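You operate a simulated robot arm through the tools that you are given. There is no shell and no other tool. Be economical: measure what you need, move in short steps, check, and stop when the job is done.

You are at the controls of a simulated robot arm. One attempt, no reset.

Task
Plug in both leads, set TACK and 100 A, then switch on.
Fine: each plug in the welder's socket of its colour; the red switch.
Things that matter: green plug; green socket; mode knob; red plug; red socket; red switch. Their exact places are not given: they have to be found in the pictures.

The check looks at the end state, three seconds after you hand in, the way a careful person would. Anything else that was tipped, shoved, dropped, spilled or broken makes it a failure.

Robot
A 6-joint arm with a two-finger gripper, on a carriage that runs on a rail from [0, 0.197] to [0, -1.943] (x, y) and turns from -2.409 to 3.386 rad about z. Base frame: it is fixed where the carriage stands at the start and does not move with it; the origin is on the floor, on the carriage's upright axis, x ahead of it, y to its left, z up. Lengths are in m, angles in rad, forces in N, time in s.
Its first joint turns from -2.007 to 2.007 rad. Places, roughly: green socket [0.8, -0.6, 0.6]; mode knob [0.8, -0.6, 0.8]; red socket [0.8, -0.8, 0.6]; red switch [0.8, -0.4, 0.8]. Payload 3.43 kg.
Tool frame: the origin (TCP) lies between the finger pads and is the grasp point; the fingertips stand 0.03 m ahead of it; z points along the fingers, y is the line along which they close. The gripper opens to 0.104 m. The gripper's body begins 0.057 m behind the TCP.
Orientation is told as [roll, pitch, yaw] about the base's x, y, z axes, in that order, counted from this pose: with the fingers straight down and closing along the base's y, the tool's x points along the base's -x, its y along +y and its z along -z.

Tools
- The arm moves only by the tool servo_tool. Its argument "deltas" is a list of rows, each an object of numbers (a shift or turn left out is 0, a gripper value left out holds the last): "jaw": the gripper command, from -1 (fully open) to 1 (shut), values between in proportion; "x", "y", "z": the shift along the tool's x, y, z in m; "wx", "wy", "wz": the turn, a rotation vector about the tool's x, y, z in rad. In form: [{"jaw": .., "x": .., "y": .., "z": .., "wx": .., "wy": .., "wz": ..}, ...]. A call has 1 to 8 rows; each row shifts and turns the commanded pose from where the row before left it, along the tool's axes as they then stand. Rows are played at 5 a second. More than 0.05 m and 0.15 rad between two rows, or a gripper value outside its range, and nothing of the call is played. Where a pose cannot be reached the arm comes as near as it can. A force on the tool above 40 N (or 10 N above the force at the start of the call, whichever is more), or a blocked arm, ends the call early, and 0.2 s more pass. Each finger travels about 0.072 m/s and halts on what it meets, pressing with about 36 N; the grip force reading is that of the motor and also rises with nothing between the fingers. The clock runs only during rows and for 0.2 s after the last one: add rows that do not move to give the fingers time. It gives the time, the measured TCP pose, the force on the tool (base axes), the opening and the grip force at its end, in the units of the frame above (readings bear some noise), with the torque about the TCP (base axes, N m) and any sound that the robot's microphone picked up, and new pictures: "pictures" is both (left out), scene, wrist or none.
- Cameras (640 x 400 px; columns grow to the right, rows downward): "scene" is now at [0.0323, 0.1559, 1.5257]; the picture's right is [-0.41, -0.91, 0.00], its down [-0.46, 0.21, -0.86] and it looks along [0.79, -0.35, -0.51] (base axes); focal length 250 px, centre (320, 200). "wrist" rides on the gripper at [0.067, 0.018, -0.09] in the tool frame; the picture's right is [-0.25, 0.97, 0.00], its down [-0.73, -0.19, -0.66] and it looks along [-0.64, -0.17, 0.75] (tool axes); focal length 218 px, centre (320, 200).
- lift_body(by): slides the trunk up (or, below 0, down) by that many m; the arm and the scene camera ride with it, the base frame stays. It gives what a move gives, with no picture.
- base_move(legs): drives the robot by 1 to 6 legs, each [ahead, left, turn to the left] in m, m and rad, along the robot's own axes; the way and the turn of a leg run together, so that a leg with both is an arc; at most 1.5 m and 3.142 rad a leg. The arm and the cameras ride along, it lands a little off, and it stops where it bumps. It keeps to its track: a leg is cut to what the track allows. It gives what a move gives, and a new picture of the scene camera.
- aim_head(pan, tilt): turns the head with the scene camera to pan (to the left, within 2.705 rad either way) and tilt (down, from -0.506 to 1.204), counted from straight ahead of the robot. It gives what a move gives, and a new picture of the scene camera.
- locate(camera, pixels): for up to 12 pixels [column, row] of the newest picture of that camera ("zoom" is the newest enlarged one), the place [x, y, z] in the base frame of the surface seen there, good to about 0.003 m, but the place of the scene camera against the robot may be out by one fixed shift of up to 0.012 m in any direction. The clock stands still meanwhile.
- enlarge(camera, box): a new picture of the part [left, top, right, bottom] of that camera's present view, enlarged. The clock stands still meanwhile.
- job_done(): hands the job in; it is judged then, once.

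Work in short steps. Measure before you move; look again where a grasp or a placing could have gone wrong, and mend it. You have 80 turns and 260 pictures in all, those below and enlarged ones among them. Open the gripper and draw the arm clear of the work before you hand the job in, unless the task says otherwise; then end with one line.

The tools are called after "Call:" as name(argument=value, ...) on one line, values as JSON. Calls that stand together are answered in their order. servo_tool: Moves the arm, as the interface text tells. Its arguments: {"type":"object","properties":{"deltas":{"type":"array","items":{"type":"object","properties":{"jaw":{"type":"number"},"x":{"type":"number"},"y":{"type":"number"},"z":{"type":"number"},"wx":{"type":"number"},"wy":{"type":"number"},"wz":{"type":"number"}}}},"pictures":{"type":"string","enum":["both","scene","wrist","none"]}},"required":["deltas"]} The other tools are called the same way: lift_body (by) slides the trunk up or down; base_move (legs) drives the base; aim_head (pan, tilt) turns the head that bears the scene camera; locate (camera, pixels) gives the place of the surface under pixels of a picture; enlarge (camera, box) takes an enlarged picture of a part of a camera's view; job_done () hands the job in.

At the start:

```text
time_s: 0.0
position: [0.6915, -0.1617, 1.1368]
orientation: [0.0, -0.002, 0.001]
ft_force: [0.4, -0.2, -1.0]
ft_torque: [0.03, 0.01, -0.02]
grip_width: 0.1041
grip_force: 0.2
trunk travel left (down, up): [-0.575, 0.415]
robot x, y, heading: [0.001, -0.0016, 0.002]
head pan, tilt: [-0.424, 0.531]
```

scene: 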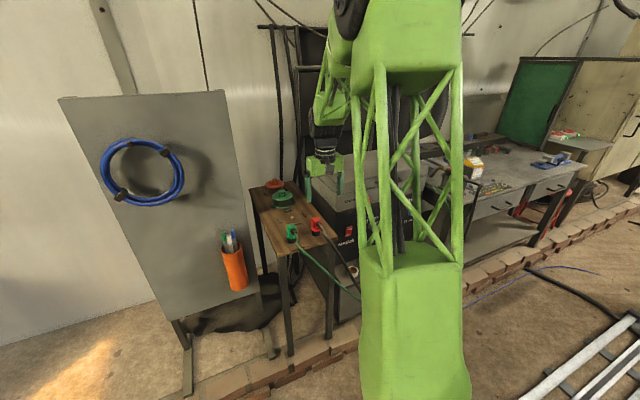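
wrist: 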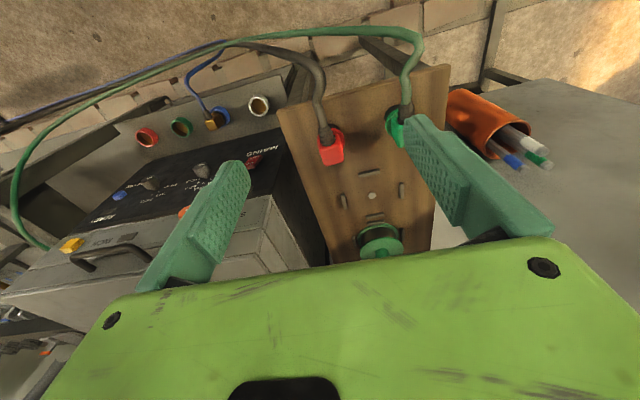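

The plugs stand on the wooden stool (wrist px 330,148 red and 395,128 green), and the welder's panel is left of it in the wrist view. I enlarge both parts.

Call:
enlarge(camera="wrist", box=[60, 70, 320, 260])

Call:
enlarge(camera="scene", box=[230, 150, 390, 290])

Call:
locate(camera="wrist", pixels=[[147, 137], [181, 127], [219, 118], [258, 106], [333, 155], [395, 130], [255, 160], [200, 172], [150, 183], [120, 195], [380, 240], [310, 120]])

```text
2.11 times, centred on (190, 165) of wrist
```

zoom: 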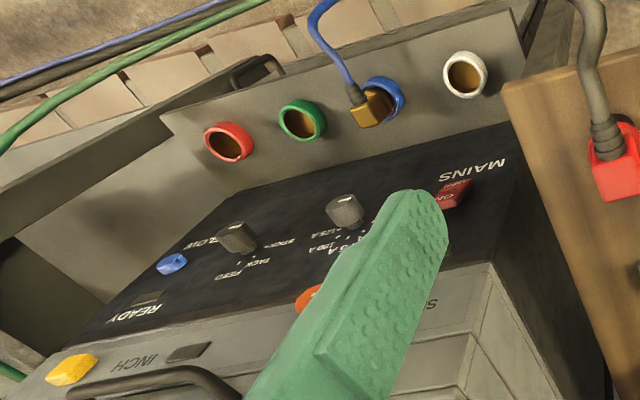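

```text
2.86 times, centred on (310, 220) of scene
```

zoom: 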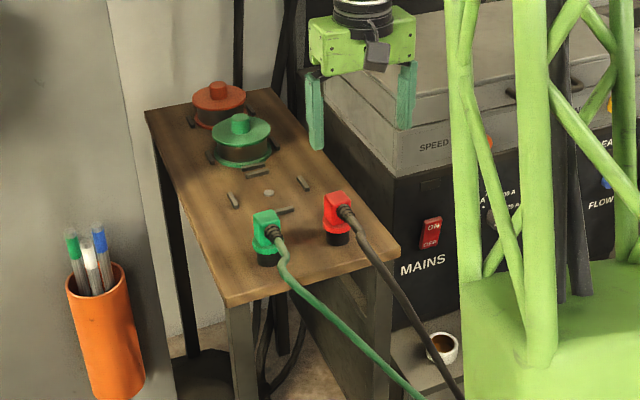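

```text
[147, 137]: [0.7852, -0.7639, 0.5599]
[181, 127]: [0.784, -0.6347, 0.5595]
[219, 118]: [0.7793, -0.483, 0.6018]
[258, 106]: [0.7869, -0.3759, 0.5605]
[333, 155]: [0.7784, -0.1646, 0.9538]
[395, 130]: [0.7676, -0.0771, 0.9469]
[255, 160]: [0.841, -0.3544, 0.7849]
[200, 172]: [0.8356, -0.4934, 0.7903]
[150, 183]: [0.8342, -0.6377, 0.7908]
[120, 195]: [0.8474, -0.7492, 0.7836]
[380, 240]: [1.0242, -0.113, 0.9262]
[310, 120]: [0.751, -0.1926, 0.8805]
```

I drive the carriage along the rail to see the welder front from its right side.

Call:
base_move(legs=[[0, -1.1, 0]])

Call:
aim_head(pan=0.5, tilt=0.65)

```text
time_s: 6.0
position: [0.6897, -1.2788, 1.1371]
orientation: [-0.001, 0.001, -0.011]
ft_force: [-0.3, -0.6, 0.3]
ft_torque: [0.0, 0.0, 0.0]
grip_width: 0.1039
grip_force: 0.0
trunk travel left (down, up): [-0.575, 0.415]
robot x, y, heading: [-0.0023, -1.1113, -0.008]
head pan, tilt: [-0.424, 0.531]
```

scene: 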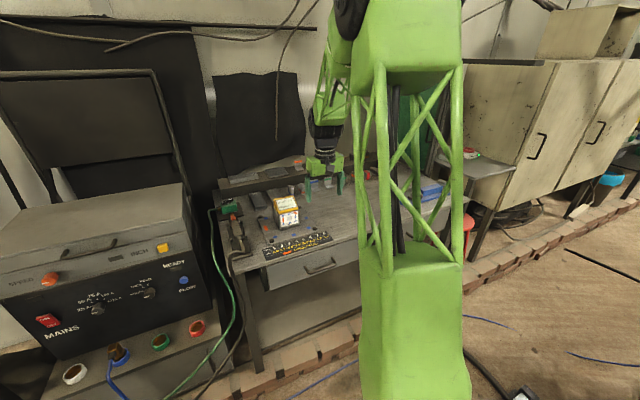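

```text
time_s: 7.2
position: [0.6883, -1.2774, 1.1372]
orientation: [-0.001, -0.001, -0.012]
ft_force: [0.7, -0.2, 0.6]
ft_torque: [-0.03, -0.02, 0.02]
grip_width: 0.104
grip_force: 0.0
trunk travel left (down, up): [-0.575, 0.415]
robot x, y, heading: [-0.0005, -1.1056, -0.014]
head pan, tilt: [0.499, 0.649]
```

scene: 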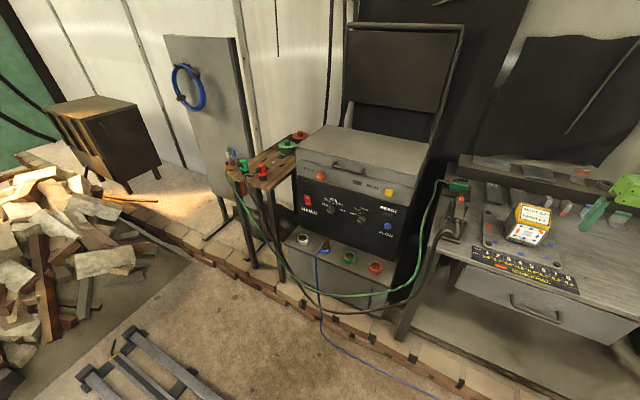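

Now the welder is in clear view (panel around px 345,210). I enlarge it and the stool.

Call:
enlarge(camera="scene", box=[285, 170, 413, 290])

Call:
enlarge(camera="scene", box=[310, 180, 374, 220])

Call:
enlarge(camera="scene", box=[215, 120, 311, 220])

```text
3.33 times, centred on (349, 230) of scene
```

zoom: 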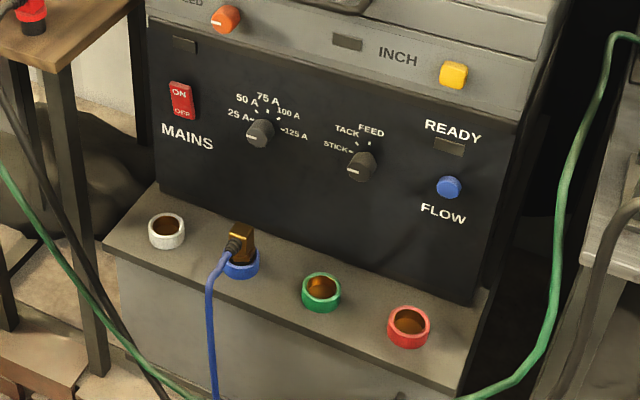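

```text
10.00 times, centred on (342, 200) of scene
```

zoom: 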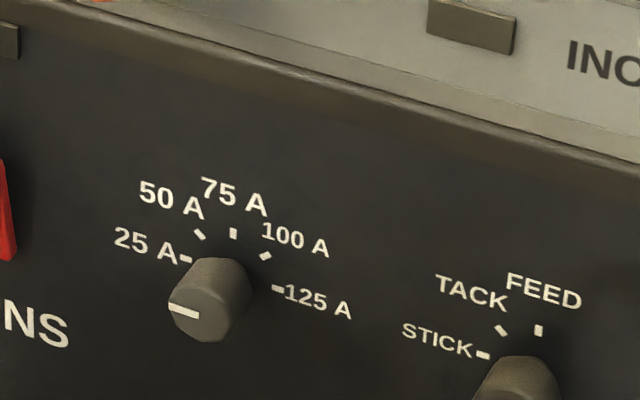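

```text
4.00 times, centred on (263, 170) of scene
```

zoom: 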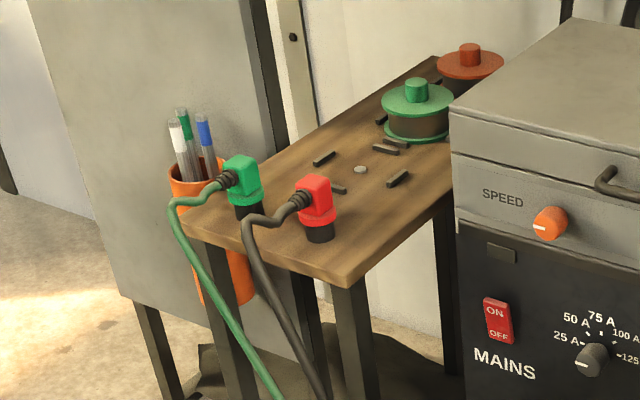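

Both knobs sit at their leftmost mark (25 A, STICK) and the sockets face upward on a ledge. I measure panel and stool features.

Call:
locate(camera="scene", pixels=[[318, 239], [349, 257], [375, 267], [336, 250], [331, 210], [358, 219], [321, 185], [307, 200], [262, 168], [245, 163], [390, 230], [330, 235]])

Call:
enlarge(camera="scene", box=[290, 180, 418, 260])

```text
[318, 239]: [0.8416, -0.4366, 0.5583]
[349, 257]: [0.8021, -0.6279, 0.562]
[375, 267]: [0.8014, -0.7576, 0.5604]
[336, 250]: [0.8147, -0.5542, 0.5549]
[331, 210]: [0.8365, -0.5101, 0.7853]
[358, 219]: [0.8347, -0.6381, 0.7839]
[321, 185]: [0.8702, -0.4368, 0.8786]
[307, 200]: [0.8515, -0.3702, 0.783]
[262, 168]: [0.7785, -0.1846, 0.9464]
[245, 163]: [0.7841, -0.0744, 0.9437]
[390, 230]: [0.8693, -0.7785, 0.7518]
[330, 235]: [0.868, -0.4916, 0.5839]
```

```text
5.00 times, centred on (354, 220) of scene
```

zoom: 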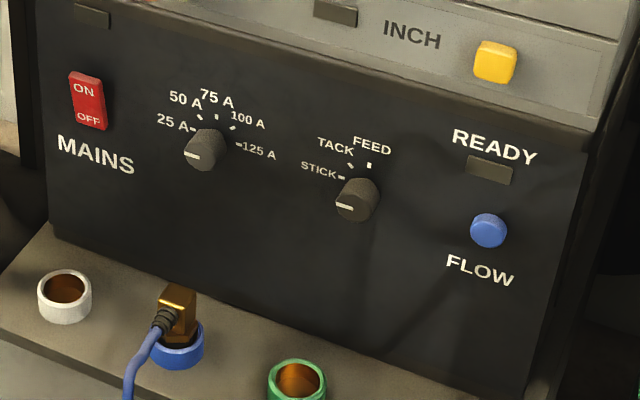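

The panel is vertical at x≈0.87, knobs stick out to 0.835, sockets are near x≈0.79. I go back to the stool to measure and grasp the red plug.

Call:
base_move(legs=[[0, 0.97, 0.01]])

Call:
servo_tool(deltas=[{"y": 0.05}, {"y": 0.05}, {"y": 0.04}, {}], pictures="wrist")

```text
time_s: 12.6
position: [0.6897, -0.2872, 1.1361]
orientation: [0.0, -0.001, -0.016]
ft_force: [0.7, -0.5, -0.1]
ft_torque: [-0.03, -0.04, -0.02]
grip_width: 0.1039
grip_force: 0.0
trunk travel left (down, up): [-0.575, 0.415]
robot x, y, heading: [-0.0008, -0.1157, -0.014]
head pan, tilt: [0.499, 0.649]
```

scene: 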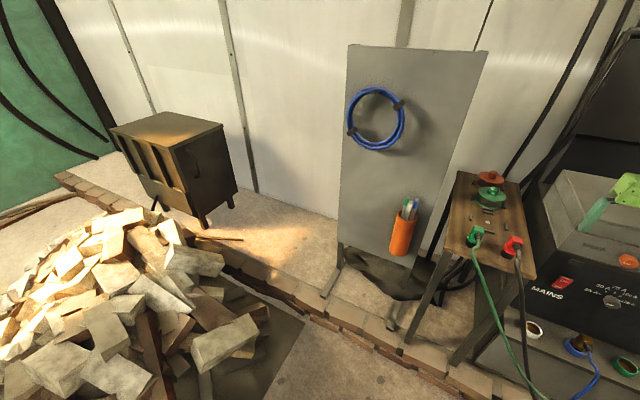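

```text
time_s: 13.6
position: [0.689, -0.1516, 1.1387]
orientation: [0.001, 0.0, -0.016]
ft_force: [-0.7, 0.5, 0.0]
ft_torque: [-0.01, -0.01, 0.0]
grip_width: 0.1041
grip_force: 0.1
trunk travel left (down, up): [-0.575, 0.415]
robot x, y, heading: [-0.0012, -0.1148, -0.016]
head pan, tilt: [0.499, 0.649]
```

wrist: 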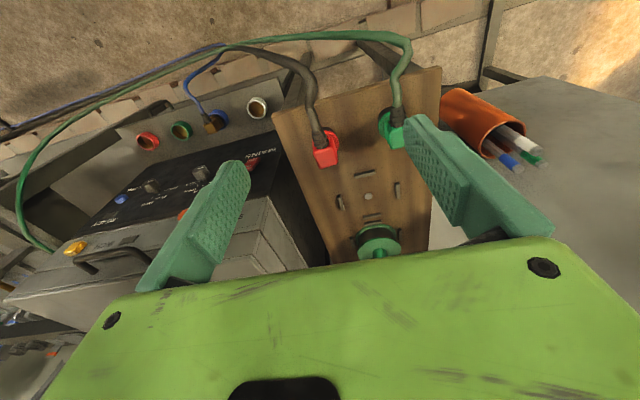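

Red plug is at about (326,150), green at (392,128). I enlarge and measure them.

Call:
enlarge(camera="wrist", box=[280, 90, 424, 180])

Call:
aim_head(pan=-0.1, tilt=0.65)

```text
4.44 times, centred on (352, 135) of wrist
```

zoom: 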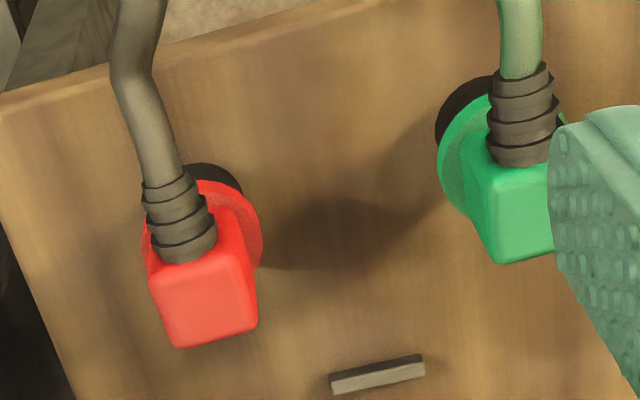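

```text
time_s: 14.6
position: [0.6884, -0.1508, 1.1392]
orientation: [0.001, 0.001, -0.016]
ft_force: [0.0, 0.0, 0.0]
ft_torque: [0.02, -0.01, -0.03]
grip_width: 0.1041
grip_force: 0.1
trunk travel left (down, up): [-0.575, 0.415]
robot x, y, heading: [-0.0004, -0.1199, -0.015]
head pan, tilt: [-0.099, 0.649]
```

scene: 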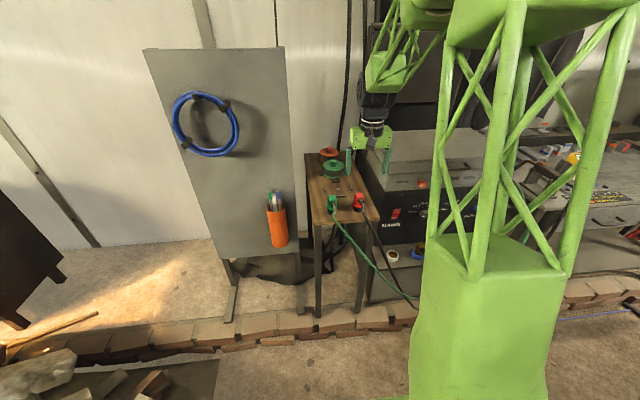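

Call:
locate(camera="wrist", pixels=[[317.5, 153], [332, 151], [324.5, 158], [329, 163], [388, 134], [394, 137], [398.5, 131], [319, 145], [336, 138], [327, 130], [381, 125], [380, 155]])

Call:
locate(camera="zoom", pixels=[[160, 290], [240, 270], [205, 305], [183, 340], [253, 325], [480, 200], [500, 255], [545, 245], [510, 215], [250, 230], [460, 200], [180, 215]])

Call:
enlarge(camera="scene", box=[306, 120, 402, 240])

```text
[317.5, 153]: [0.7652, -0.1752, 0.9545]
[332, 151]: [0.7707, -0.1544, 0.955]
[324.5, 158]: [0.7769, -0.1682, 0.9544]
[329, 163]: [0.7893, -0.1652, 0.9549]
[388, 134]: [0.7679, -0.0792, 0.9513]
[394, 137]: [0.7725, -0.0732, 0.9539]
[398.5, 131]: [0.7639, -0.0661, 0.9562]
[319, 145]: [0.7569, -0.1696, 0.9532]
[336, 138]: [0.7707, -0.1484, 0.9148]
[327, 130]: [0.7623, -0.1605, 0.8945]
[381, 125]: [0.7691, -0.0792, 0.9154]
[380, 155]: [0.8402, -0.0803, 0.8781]
```

```text
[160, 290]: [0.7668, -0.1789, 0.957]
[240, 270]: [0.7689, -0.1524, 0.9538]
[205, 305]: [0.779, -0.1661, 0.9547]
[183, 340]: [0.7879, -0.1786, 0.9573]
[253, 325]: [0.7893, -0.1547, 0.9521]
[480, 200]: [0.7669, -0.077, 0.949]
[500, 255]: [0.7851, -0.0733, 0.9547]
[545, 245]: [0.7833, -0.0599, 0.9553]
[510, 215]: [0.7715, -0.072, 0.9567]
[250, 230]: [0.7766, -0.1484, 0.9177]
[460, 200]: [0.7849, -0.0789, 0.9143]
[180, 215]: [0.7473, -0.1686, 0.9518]
```

```text
3.33 times, centred on (354, 180) of scene
```

zoom: 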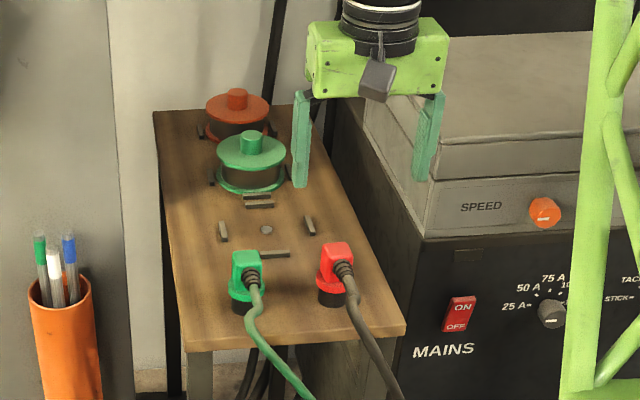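

Red plug body: centre about (0.776, -0.166), top z 0.955, 0.027 wide; green about (0.77, -0.067). I tilt the tool by 0.3 rad so the wrist will later clear the knobs, and move above the red plug.

Call:
servo_tool(deltas=[{"wy": -0.15}, {"wy": -0.15}, {"x": -0.024, "y": -0.007, "z": 0.045}, {"x": -0.024, "y": -0.007, "z": 0.045}, {"z": 0.04}, {}], pictures="both")

```text
refused: row 3 steps farther than a row can; nothing moved
```

Call:
servo_tool(deltas=[{"wy": -0.15}, {"wy": -0.15}, {"x": -0.024, "y": -0.007, "z": 0.04}, {"x": -0.024, "y": -0.007, "z": 0.04}, {"z": 0.03}, {"z": 0.029}, {}], pictures="both")

```text
time_s: 16.2
position: [0.7775, -0.162, 1.0145]
orientation: [-0.001, -0.3, -0.016]
ft_force: [-0.1, -0.6, 0.2]
ft_torque: [0.02, 0.04, 0.0]
grip_width: 0.1039
grip_force: 0.1
trunk travel left (down, up): [-0.575, 0.415]
robot x, y, heading: [0.0009, -0.1174, -0.017]
head pan, tilt: [-0.099, 0.649]
```

scene: 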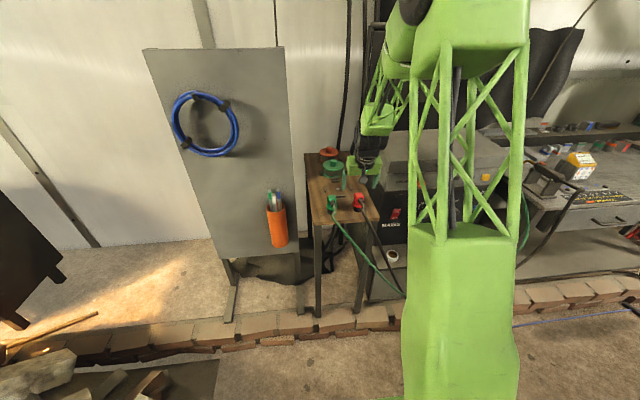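
wrist: 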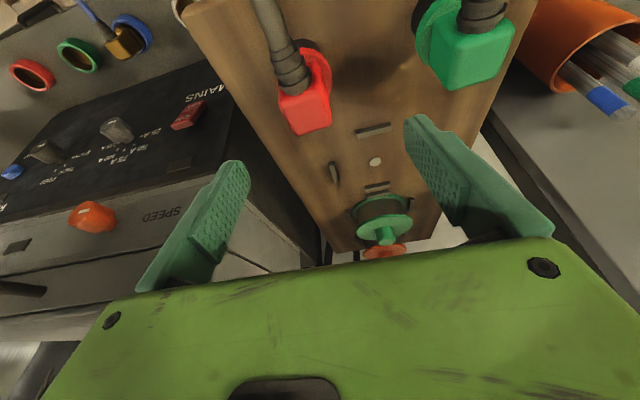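

Closer now; red top face at (305,108). I re-measure it and the green one.

Call:
locate(camera="wrist", pixels=[[305, 110], [284, 103], [324, 94], [297, 131], [329, 124], [303, 85], [470, 60], [441, 55], [462, 86], [496, 76], [503, 40], [440, 38]])

Call:
enlarge(camera="wrist", box=[240, 0, 400, 140])

```text
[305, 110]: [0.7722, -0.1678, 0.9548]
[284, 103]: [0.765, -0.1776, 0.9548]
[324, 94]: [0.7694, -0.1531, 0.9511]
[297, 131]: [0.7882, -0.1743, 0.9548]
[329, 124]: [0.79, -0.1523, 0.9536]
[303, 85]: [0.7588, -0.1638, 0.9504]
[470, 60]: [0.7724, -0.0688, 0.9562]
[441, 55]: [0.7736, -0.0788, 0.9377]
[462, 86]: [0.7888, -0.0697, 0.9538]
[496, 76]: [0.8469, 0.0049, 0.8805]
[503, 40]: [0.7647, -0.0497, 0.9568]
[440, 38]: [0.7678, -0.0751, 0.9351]
```

```text
2.86 times, centred on (320, 70) of wrist
```

zoom: 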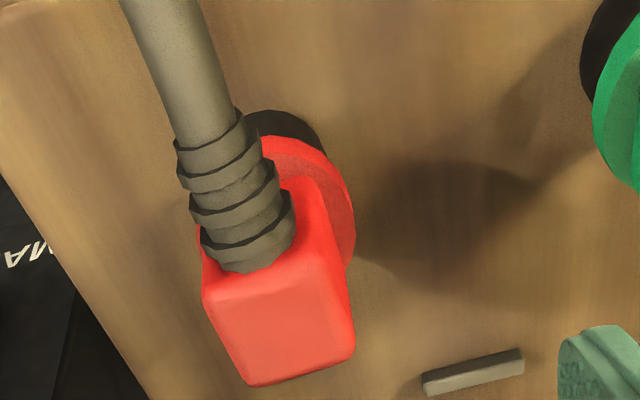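

I lower onto the red plug (target 0.776, -0.165, 0.951) and close gently.

Call:
servo_tool(deltas=[{"x": 0.01, "y": -0.003, "z": 0.03}, {"x": 0.01, "z": 0.03}, {}, {"jaw": 0.3}, {"jaw": 0.6}, {"jaw": 0.8}, {}, {}], pictures="both")

Call:
enlarge(camera="scene", box=[306, 140, 402, 240])

```text
time_s: 18.0
position: [0.7764, -0.1643, 0.9534]
orientation: [0.0, -0.3, -0.015]
ft_force: [0.5, 0.0, 0.6]
ft_torque: [-0.01, 0.01, -0.01]
grip_width: 0.0304
grip_force: 36.4
trunk travel left (down, up): [-0.575, 0.415]
robot x, y, heading: [-0.0015, -0.115, -0.014]
head pan, tilt: [-0.099, 0.649]
```

scene: 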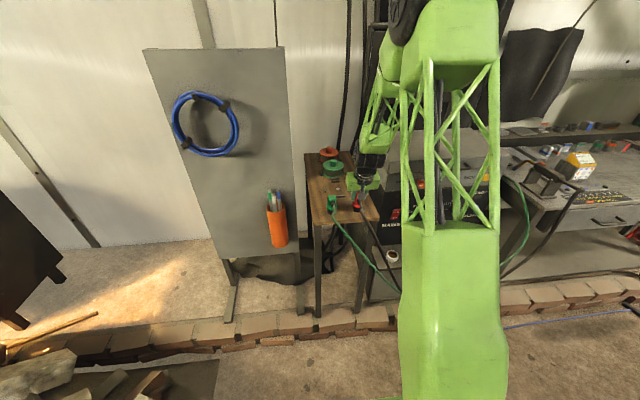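
wrist: 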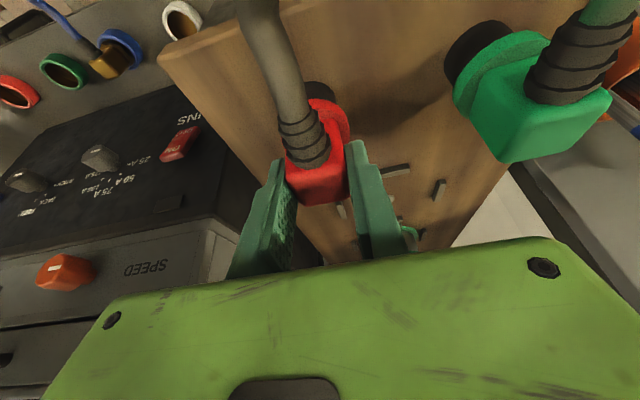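

```text
4.00 times, centred on (354, 190) of scene
```

zoom: 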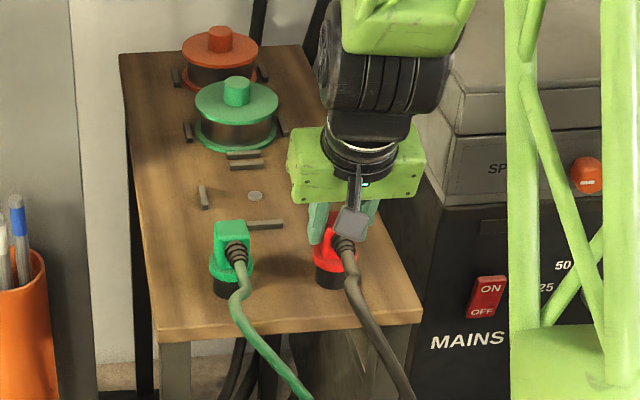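

Grip holds at 0.030 m width. I lift straight up 0.1 m and check.

Call:
servo_tool(deltas=[{"jaw": 1}, {"x": -0.0074, "z": -0.0239}, {"x": -0.0074, "z": -0.0239}, {"x": -0.0074, "z": -0.0239}, {"x": -0.0074, "z": -0.0239}, {}], pictures="both")

Call:
enlarge(camera="scene", box=[306, 120, 402, 240])

```text
time_s: 19.4
position: [0.7766, -0.1656, 1.0549]
orientation: [0.0, -0.3, -0.014]
ft_force: [-0.4, -0.2, -1.3]
ft_torque: [0.0, -0.04, -0.02]
grip_width: 0.0302
grip_force: 35.9
trunk travel left (down, up): [-0.575, 0.415]
robot x, y, heading: [-0.0015, -0.1162, -0.015]
head pan, tilt: [-0.099, 0.649]
```

scene: 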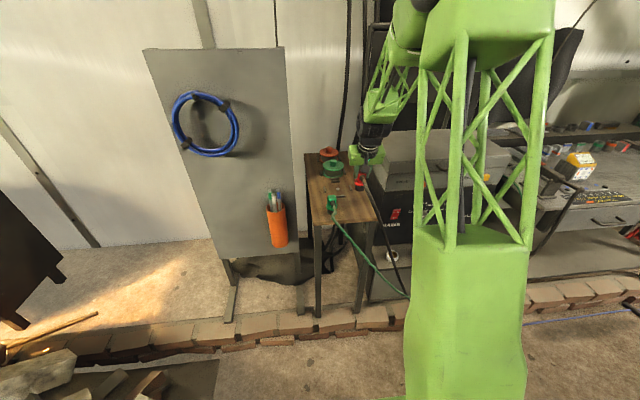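
wrist: 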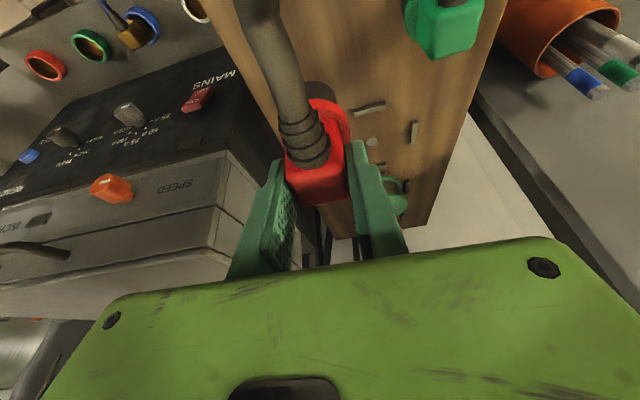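

```text
3.33 times, centred on (354, 180) of scene
```

zoom: 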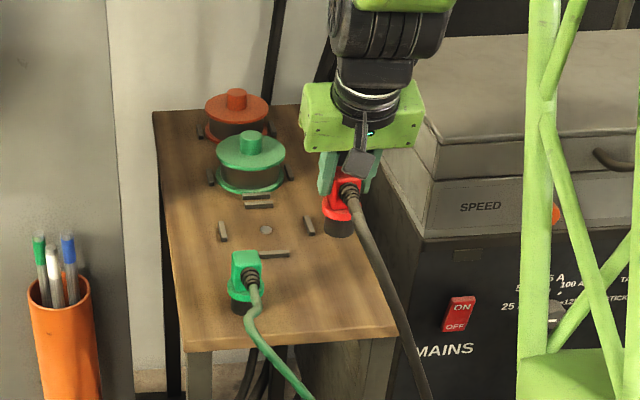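

The plug has a black nozzle ~0.035 m below its flange (bottom ≈ 0.074 below TCP). I retreat to x≈0.63, then drive right to the red socket.

Call:
servo_tool(deltas=[{"x": 0.0446, "z": -0.0138}, {"x": 0.0446, "z": -0.0138}, {"x": 0.0446, "z": -0.0138}, {}], pictures="none")

Call:
base_move(legs=[[0, -0.6, 0.015]])

Call:
servo_tool(deltas=[{}], pictures="wrist")

```text
time_s: 20.4
position: [0.634, -0.1611, 1.0539]
orientation: [0.0, -0.3, -0.016]
ft_force: [1.2, -0.4, -0.9]
ft_torque: [-0.03, -0.02, -0.01]
grip_width: 0.0299
grip_force: 35.6
trunk travel left (down, up): [-0.575, 0.415]
robot x, y, heading: [0.0004, -0.1149, -0.014]
head pan, tilt: [-0.099, 0.649]
```

```text
time_s: 24.0
position: [0.6347, -0.7602, 1.0538]
orientation: [0.0, -0.301, 0.005]
ft_force: [-0.2, 0.4, -1.3]
ft_torque: [-0.01, 0.0, -0.01]
grip_width: 0.03
grip_force: 35.6
trunk travel left (down, up): [-0.575, 0.415]
robot x, y, heading: [0.0007, -0.7295, 0.004]
head pan, tilt: [-0.099, 0.649]
```

scene: 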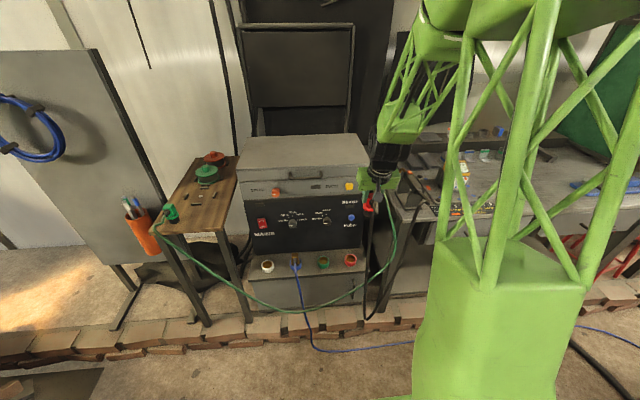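

```text
time_s: 24.4
position: [0.6347, -0.7593, 1.0531]
orientation: [0.0, -0.3, 0.006]
ft_force: [0.0, -0.4, -1.3]
ft_torque: [-0.02, -0.02, 0.01]
grip_width: 0.0301
grip_force: 35.9
trunk travel left (down, up): [-0.575, 0.415]
robot x, y, heading: [0.002, -0.7266, 0.008]
head pan, tilt: [-0.099, 0.649]
```

wrist: 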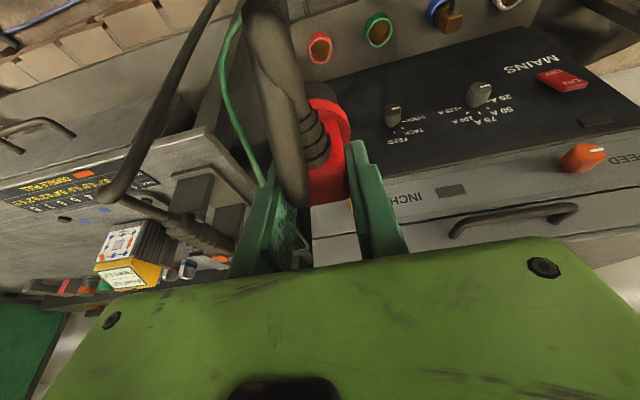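

Sockets visible at the top: red (320,47), green (378,29). I zoom and measure the rims.

Call:
enlarge(camera="wrist", box=[290, 0, 418, 80])

Call:
enlarge(camera="scene", box=[250, 230, 378, 310])

```text
5.00 times, centred on (354, 40) of wrist
```

zoom: 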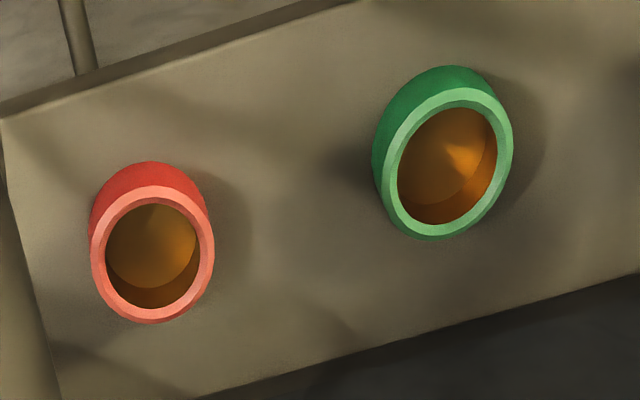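

```text
5.00 times, centred on (314, 270) of scene
```

zoom: 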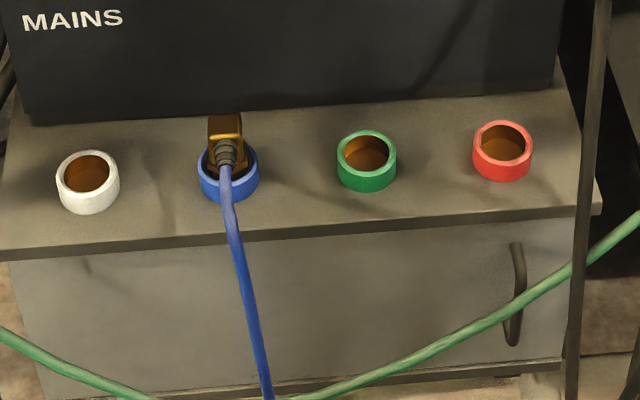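

Call:
locate(camera="wrist", pixels=[[309.6, 51], [331.2, 48], [321, 38.6], [320.4, 62.4], [367, 36], [391.2, 29], [380, 19.2], [376.5, 46.4], [320, 54], [380, 32], [345, 40], [320, 46]])

Call:
enlarge(camera="wrist", box=[296, 26, 344, 74])

```text
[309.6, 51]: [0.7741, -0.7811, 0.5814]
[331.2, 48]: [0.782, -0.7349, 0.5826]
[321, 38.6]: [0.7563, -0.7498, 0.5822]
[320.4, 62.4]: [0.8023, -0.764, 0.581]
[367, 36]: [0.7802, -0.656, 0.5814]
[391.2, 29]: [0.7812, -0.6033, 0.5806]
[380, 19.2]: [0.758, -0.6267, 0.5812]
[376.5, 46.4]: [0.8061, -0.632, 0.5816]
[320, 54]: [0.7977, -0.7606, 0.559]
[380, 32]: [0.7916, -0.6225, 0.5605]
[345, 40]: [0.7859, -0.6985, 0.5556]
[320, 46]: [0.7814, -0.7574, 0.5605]
```

```text
8.33 times, centred on (320, 50) of wrist
```

zoom: 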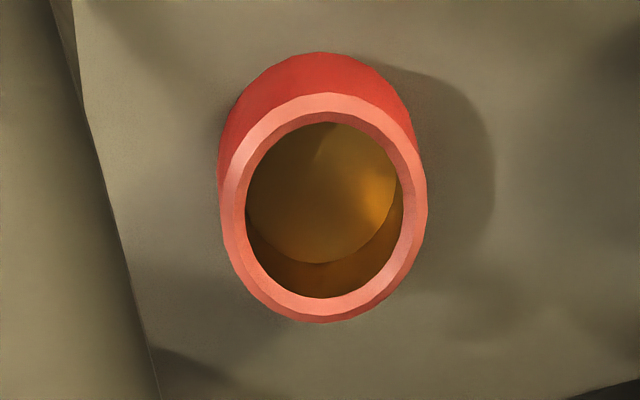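

Rim top z≈0.5815, hole floor ≈0.56. I measure hole edges in the zoom for a finer centre.

Call:
locate(camera="zoom", pixels=[[236, 215], [412, 205], [320, 110], [322, 308], [250, 150], [395, 270], [228, 200], [418, 180], [320, 102], [330, 316], [258, 120], [394, 295]])

Call:
enlarge(camera="wrist", box=[230, 80, 390, 220])

```text
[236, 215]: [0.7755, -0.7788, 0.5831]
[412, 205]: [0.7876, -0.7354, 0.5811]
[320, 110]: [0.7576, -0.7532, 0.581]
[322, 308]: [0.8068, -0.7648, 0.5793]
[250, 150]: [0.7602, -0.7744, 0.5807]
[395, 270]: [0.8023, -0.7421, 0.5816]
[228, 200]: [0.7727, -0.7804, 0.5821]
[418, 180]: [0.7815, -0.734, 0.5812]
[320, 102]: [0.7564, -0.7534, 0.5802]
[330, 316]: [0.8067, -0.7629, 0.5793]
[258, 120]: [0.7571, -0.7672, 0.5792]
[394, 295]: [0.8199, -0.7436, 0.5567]
```

```text
2.86 times, centred on (310, 150) of wrist
```

zoom: 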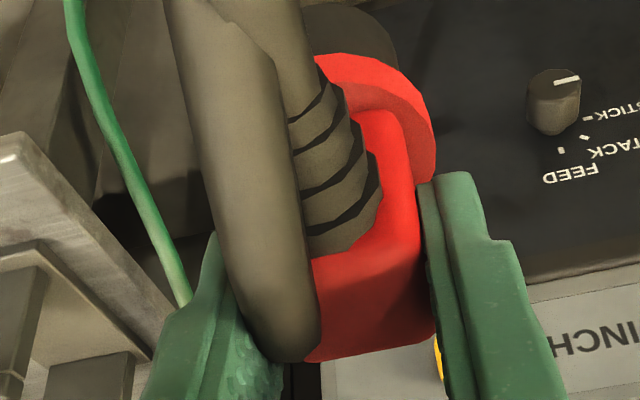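

Red socket centre ≈ (0.780, -0.757). A second cable section seems near the fingers; I check where it is, and look from the scene camera.

Call:
locate(camera="zoom", pixels=[[230, 150], [270, 300], [240, 230], [190, 30], [340, 200], [350, 320], [400, 100], [130, 200], [350, 30], [285, 340]])

Call:
enlarge(camera="scene", box=[330, 140, 442, 330])

```text
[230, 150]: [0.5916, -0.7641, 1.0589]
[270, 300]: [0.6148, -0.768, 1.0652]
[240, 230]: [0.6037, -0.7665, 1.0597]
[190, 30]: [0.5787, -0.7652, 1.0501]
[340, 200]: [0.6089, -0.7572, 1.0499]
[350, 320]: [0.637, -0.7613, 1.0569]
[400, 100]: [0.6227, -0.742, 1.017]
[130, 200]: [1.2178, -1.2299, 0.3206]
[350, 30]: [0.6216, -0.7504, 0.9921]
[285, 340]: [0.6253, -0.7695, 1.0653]
```

```text
2.11 times, centred on (386, 235) of scene
```

zoom: 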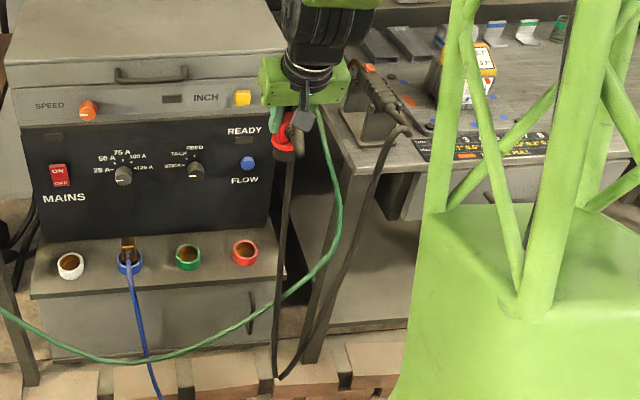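

The cable just loops out and down. I lower the trunk 0.35 m with the plug still in front of the ledge.

Call:
lift_body(by=-0.35)

Call:
aim_head(pan=0.0, tilt=0.55)

```text
time_s: 27.8
position: [0.6349, -0.7606, 0.7037]
orientation: [-0.001, -0.299, 0.007]
ft_force: [0.3, 0.0, -1.5]
ft_torque: [-0.02, 0.01, 0.04]
grip_width: 0.0303
grip_force: 35.7
trunk travel left (down, up): [-0.225, 0.765]
robot x, y, heading: [-0.0049, -0.7271, 0.008]
head pan, tilt: [-0.099, 0.649]
```

```text
time_s: 28.5
position: [0.6357, -0.7601, 0.704]
orientation: [0.0, -0.301, 0.008]
ft_force: [0.3, 0.6, -1.1]
ft_torque: [-0.01, 0.05, 0.05]
grip_width: 0.0301
grip_force: 35.3
trunk travel left (down, up): [-0.225, 0.765]
robot x, y, heading: [0.0034, -0.7263, 0.008]
head pan, tilt: [0.0, 0.55]
```

scene: 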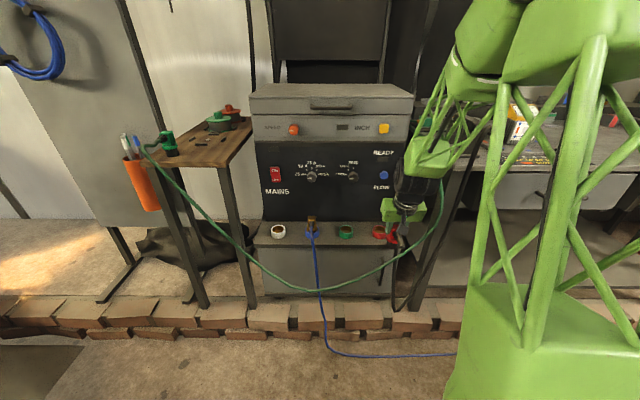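

I advance 0.144 m to bring the plug above the red socket, at bottom z≈0.63.

Call:
servo_tool(deltas=[{"x": -0.0344, "z": 0.0106, "y": 0.002}, {"x": -0.0344, "z": 0.0106}, {"x": -0.0344, "z": 0.0106}, {"x": -0.0344, "z": 0.0106}, {}, {}], pictures="both")

Call:
enlarge(camera="scene", box=[335, 170, 447, 270])

```text
time_s: 29.9
position: [0.7795, -0.7558, 0.7055]
orientation: [-0.001, -0.299, 0.007]
ft_force: [-0.5, -0.7, -0.3]
ft_torque: [-0.01, 0.02, -0.04]
grip_width: 0.0301
grip_force: 36.4
trunk travel left (down, up): [-0.225, 0.765]
robot x, y, heading: [0.0011, -0.7279, 0.009]
head pan, tilt: [0.0, 0.55]
```

scene: 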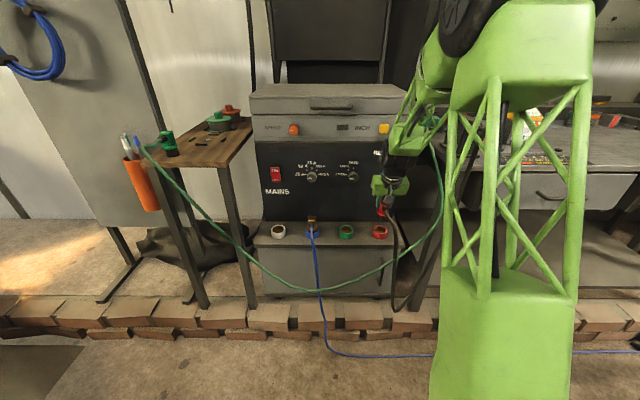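
wrist: 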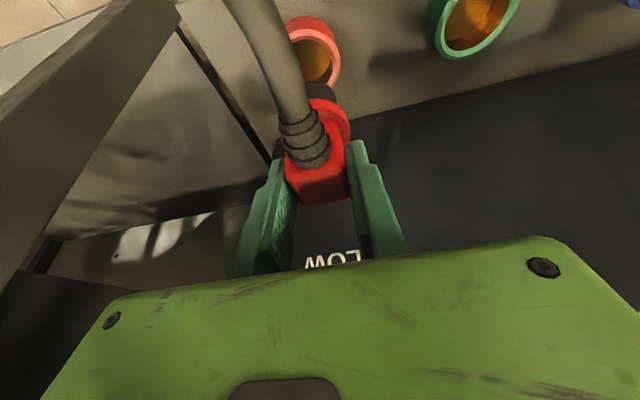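

```text
4.00 times, centred on (391, 220) of scene
```

zoom: 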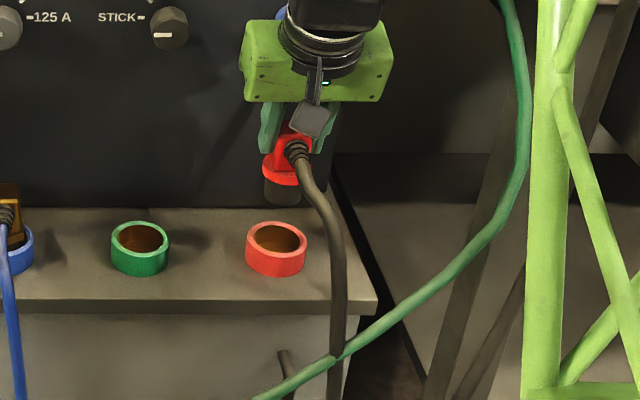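

Plug hangs above the red socket. I verify alignment with the wrist camera.

Call:
enlarge(camera="wrist", box=[260, 0, 388, 120])

Call:
locate(camera="wrist", pixels=[[295, 42], [337, 62], [316, 30], [327, 88], [318, 92], [333, 96], [322, 84], [436, 30], [515, 8], [465, 56], [345, 130], [337, 104]])

Call:
locate(camera="scene", pixels=[[373, 230.5], [387.5, 229], [380, 226], [380, 233.5], [381, 218], [385, 218.5], [389, 217.5], [386, 214], [381.5, 213]])

```text
3.33 times, centred on (324, 60) of wrist
```

zoom: 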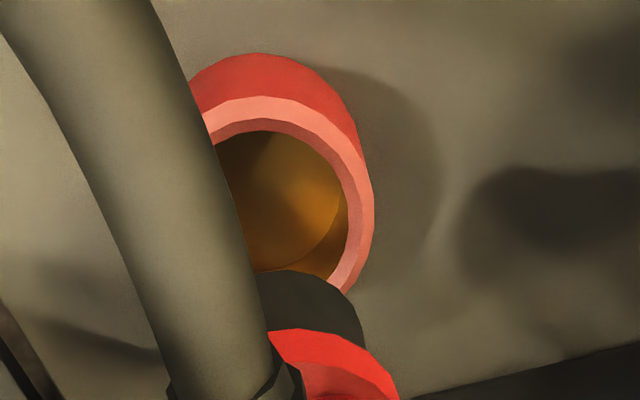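

```text
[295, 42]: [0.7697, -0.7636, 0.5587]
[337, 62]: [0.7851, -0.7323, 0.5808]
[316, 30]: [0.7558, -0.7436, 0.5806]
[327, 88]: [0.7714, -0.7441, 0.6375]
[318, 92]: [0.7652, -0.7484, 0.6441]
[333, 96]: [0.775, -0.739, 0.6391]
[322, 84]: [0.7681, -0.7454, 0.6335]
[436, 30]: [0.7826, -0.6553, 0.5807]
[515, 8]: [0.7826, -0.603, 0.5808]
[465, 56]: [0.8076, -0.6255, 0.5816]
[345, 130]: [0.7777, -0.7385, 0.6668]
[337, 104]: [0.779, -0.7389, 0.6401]
```

```text
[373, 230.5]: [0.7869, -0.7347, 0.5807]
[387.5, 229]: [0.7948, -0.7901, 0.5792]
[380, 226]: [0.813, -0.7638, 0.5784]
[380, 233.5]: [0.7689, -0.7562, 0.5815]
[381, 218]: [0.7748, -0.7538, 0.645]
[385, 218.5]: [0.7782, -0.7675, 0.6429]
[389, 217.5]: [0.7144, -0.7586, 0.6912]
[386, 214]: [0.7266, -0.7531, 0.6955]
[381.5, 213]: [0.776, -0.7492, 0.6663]
```

Nozzle axis ≈ (0.781, -0.7555) against socket (0.780, -0.757): within ~1.5 mm. I lower 0.045 m first, shifting y by -0.001.

Call:
servo_tool(deltas=[{"x": 0.0067, "z": 0.0215, "y": -0.001}, {"x": 0.0067, "z": 0.0215}, {}], pictures="both")

Call:
enlarge(camera="scene", box=[350, 190, 414, 250])

Call:
enlarge(camera="wrist", box=[260, 0, 388, 120])

```text
time_s: 30.7
position: [0.7813, -0.7583, 0.6585]
orientation: [0.001, -0.3, 0.007]
ft_force: [-0.3, 0.5, -1.0]
ft_torque: [0.04, 0.0, 0.04]
grip_width: 0.03
grip_force: 35.8
trunk travel left (down, up): [-0.225, 0.765]
robot x, y, heading: [0.0008, -0.7273, 0.011]
head pan, tilt: [0.0, 0.55]
```

scene: 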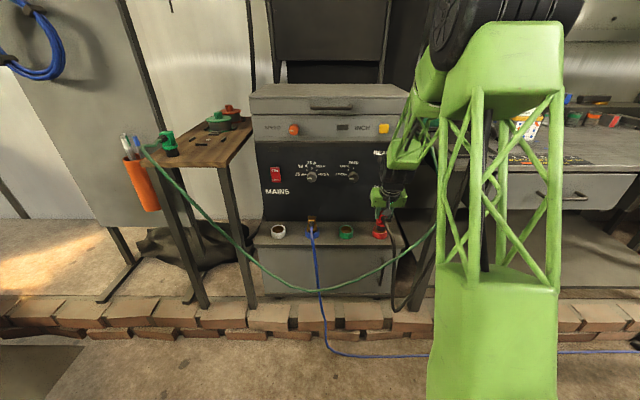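
wrist: 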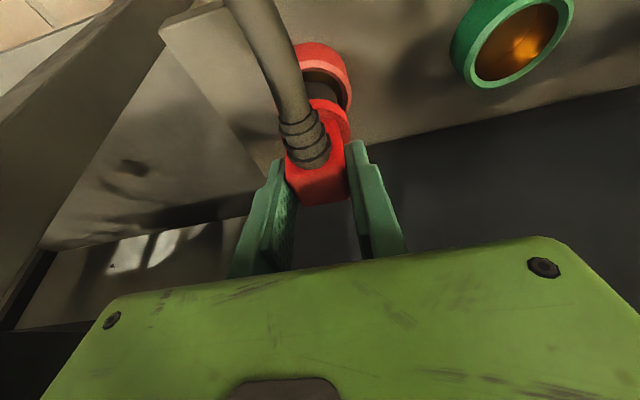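

```text
6.67 times, centred on (382, 220) of scene
```

zoom: 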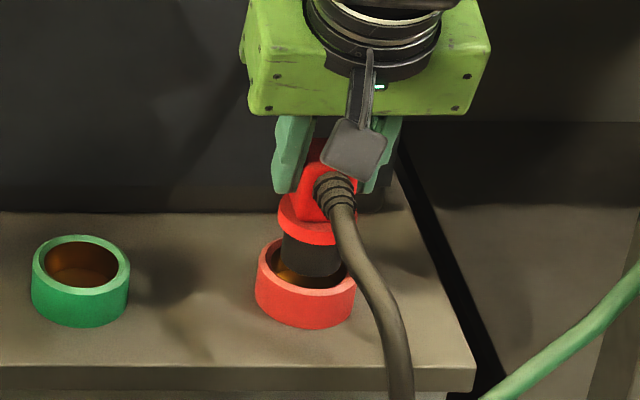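

```text
3.33 times, centred on (324, 60) of wrist
```

zoom: 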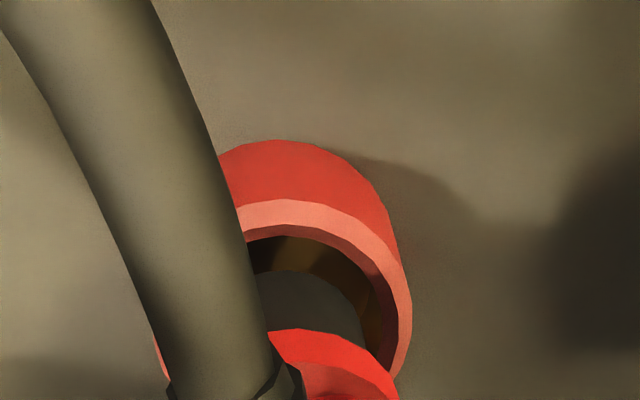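

The nozzle tip is at the rim, slightly right of centre in the scene zoom. I shift y +0.0015 and lower the remaining ~0.025 m in small rows.

Call:
servo_tool(deltas=[{"y": 0.0015}, {"x": 0.0024, "z": 0.0076}, {"x": 0.0024, "z": 0.0076}, {"x": 0.0015, "z": 0.0048}, {"x": 0.0012, "z": 0.0038}, {}], pictures="both")

Call:
enlarge(camera="scene", box=[350, 190, 414, 250])

```text
time_s: 31.4
position: [0.7787, -0.7557, 0.6517]
orientation: [-0.001, -0.307, 0.007]
ft_force: [-13.5, -0.1, 27.8]
ft_torque: [0.05, 1.4, 0.05]
grip_width: 0.0302
grip_force: 35.9
trunk travel left (down, up): [-0.225, 0.765]
robot x, y, heading: [0.0009, -0.7274, 0.01]
head pan, tilt: [0.0, 0.55]
stopped in row 3: the force on the tool passed its limit at 50 N (the readings are from after the stop); the commanded pose is now the measured one
```

scene: 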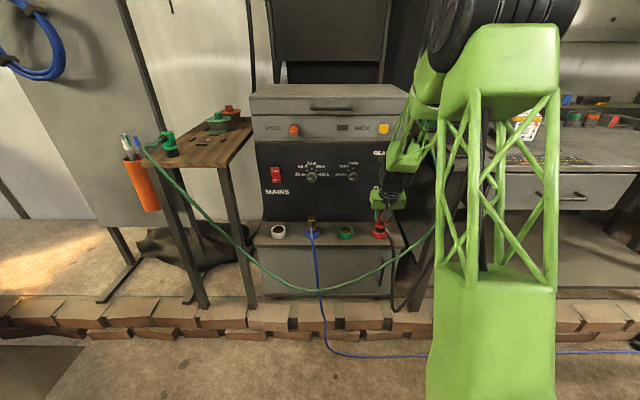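
wrist: 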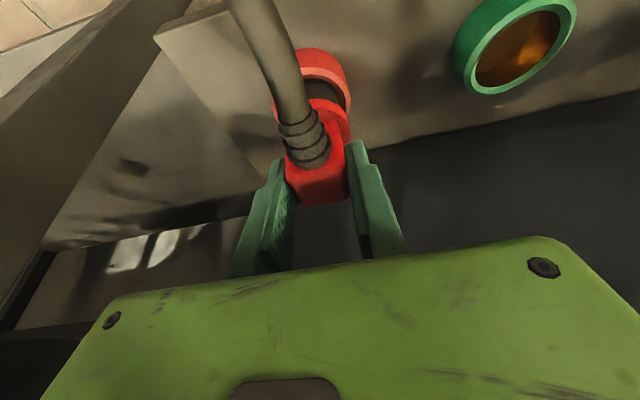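

```text
6.67 times, centred on (382, 220) of scene
```

zoom: 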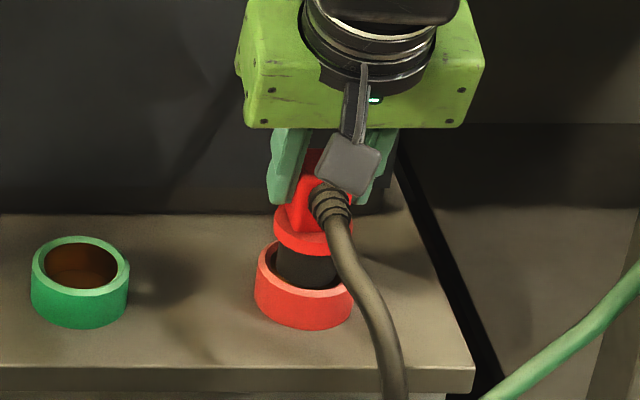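

The force (-x, +z) says the nozzle catches the far rim. I lift 4 mm, shift 3 mm toward -x, and try again.

Call:
servo_tool(deltas=[{"x": 0.0017, "z": -0.0047, "wy": 0.007}, {}, {"x": 0.0018, "z": 0.0057}, {"x": 0.0018, "z": 0.0057}, {"x": 0.0012, "z": 0.0038}, {"x": 0.0012, "z": 0.0038}, {}], pictures="both")

Call:
enlarge(camera="scene", box=[350, 190, 414, 250])

Call:
enlarge(camera="wrist", box=[260, 20, 388, 140])

```text
time_s: 32.3
position: [0.7756, -0.7562, 0.6523]
orientation: [0.0, -0.305, 0.008]
ft_force: [-14.0, -1.4, 27.9]
ft_torque: [0.09, 1.34, 0.13]
grip_width: 0.0302
grip_force: 35.6
trunk travel left (down, up): [-0.225, 0.765]
robot x, y, heading: [0.0018, -0.7292, 0.005]
head pan, tilt: [0.0, 0.55]
stopped in row 4: the force on the tool passed its limit at 50 N (the readings are from after the stop); the commanded pose is now the measured one
```

scene: 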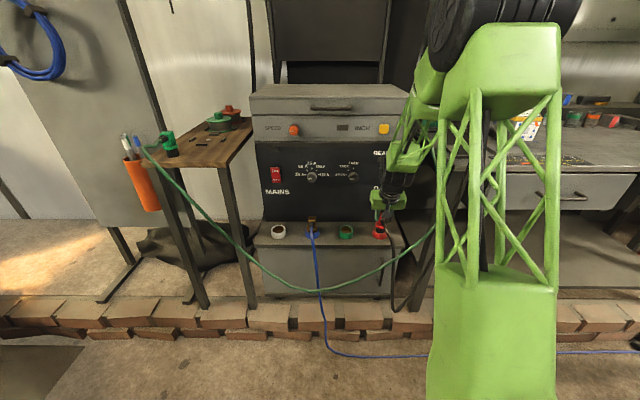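
wrist: 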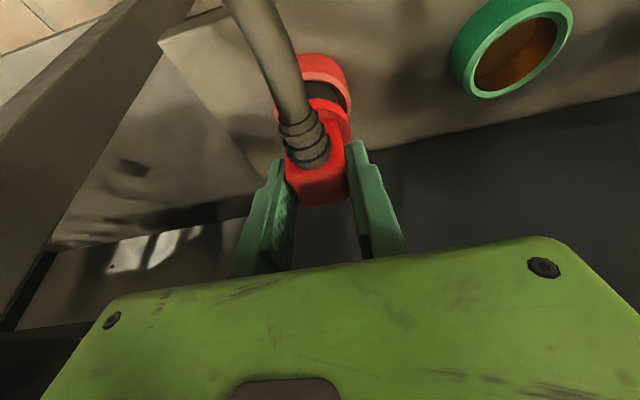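

```text
6.67 times, centred on (382, 220) of scene
```

zoom: 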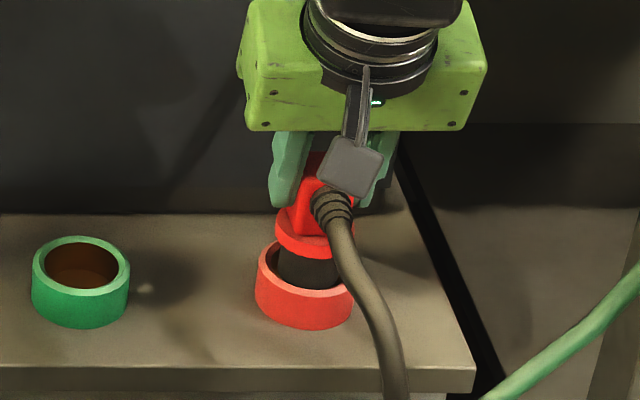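

```text
3.33 times, centred on (324, 80) of wrist
```

zoom: 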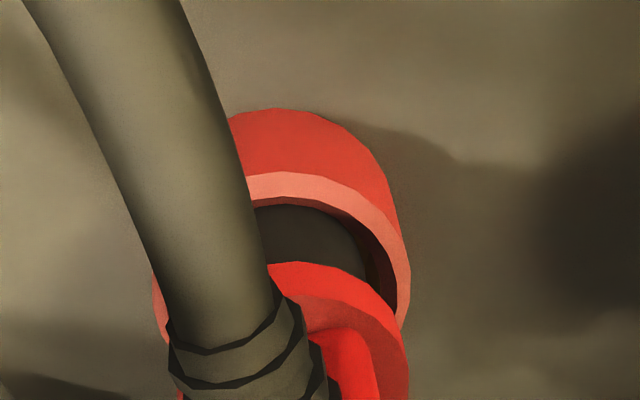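

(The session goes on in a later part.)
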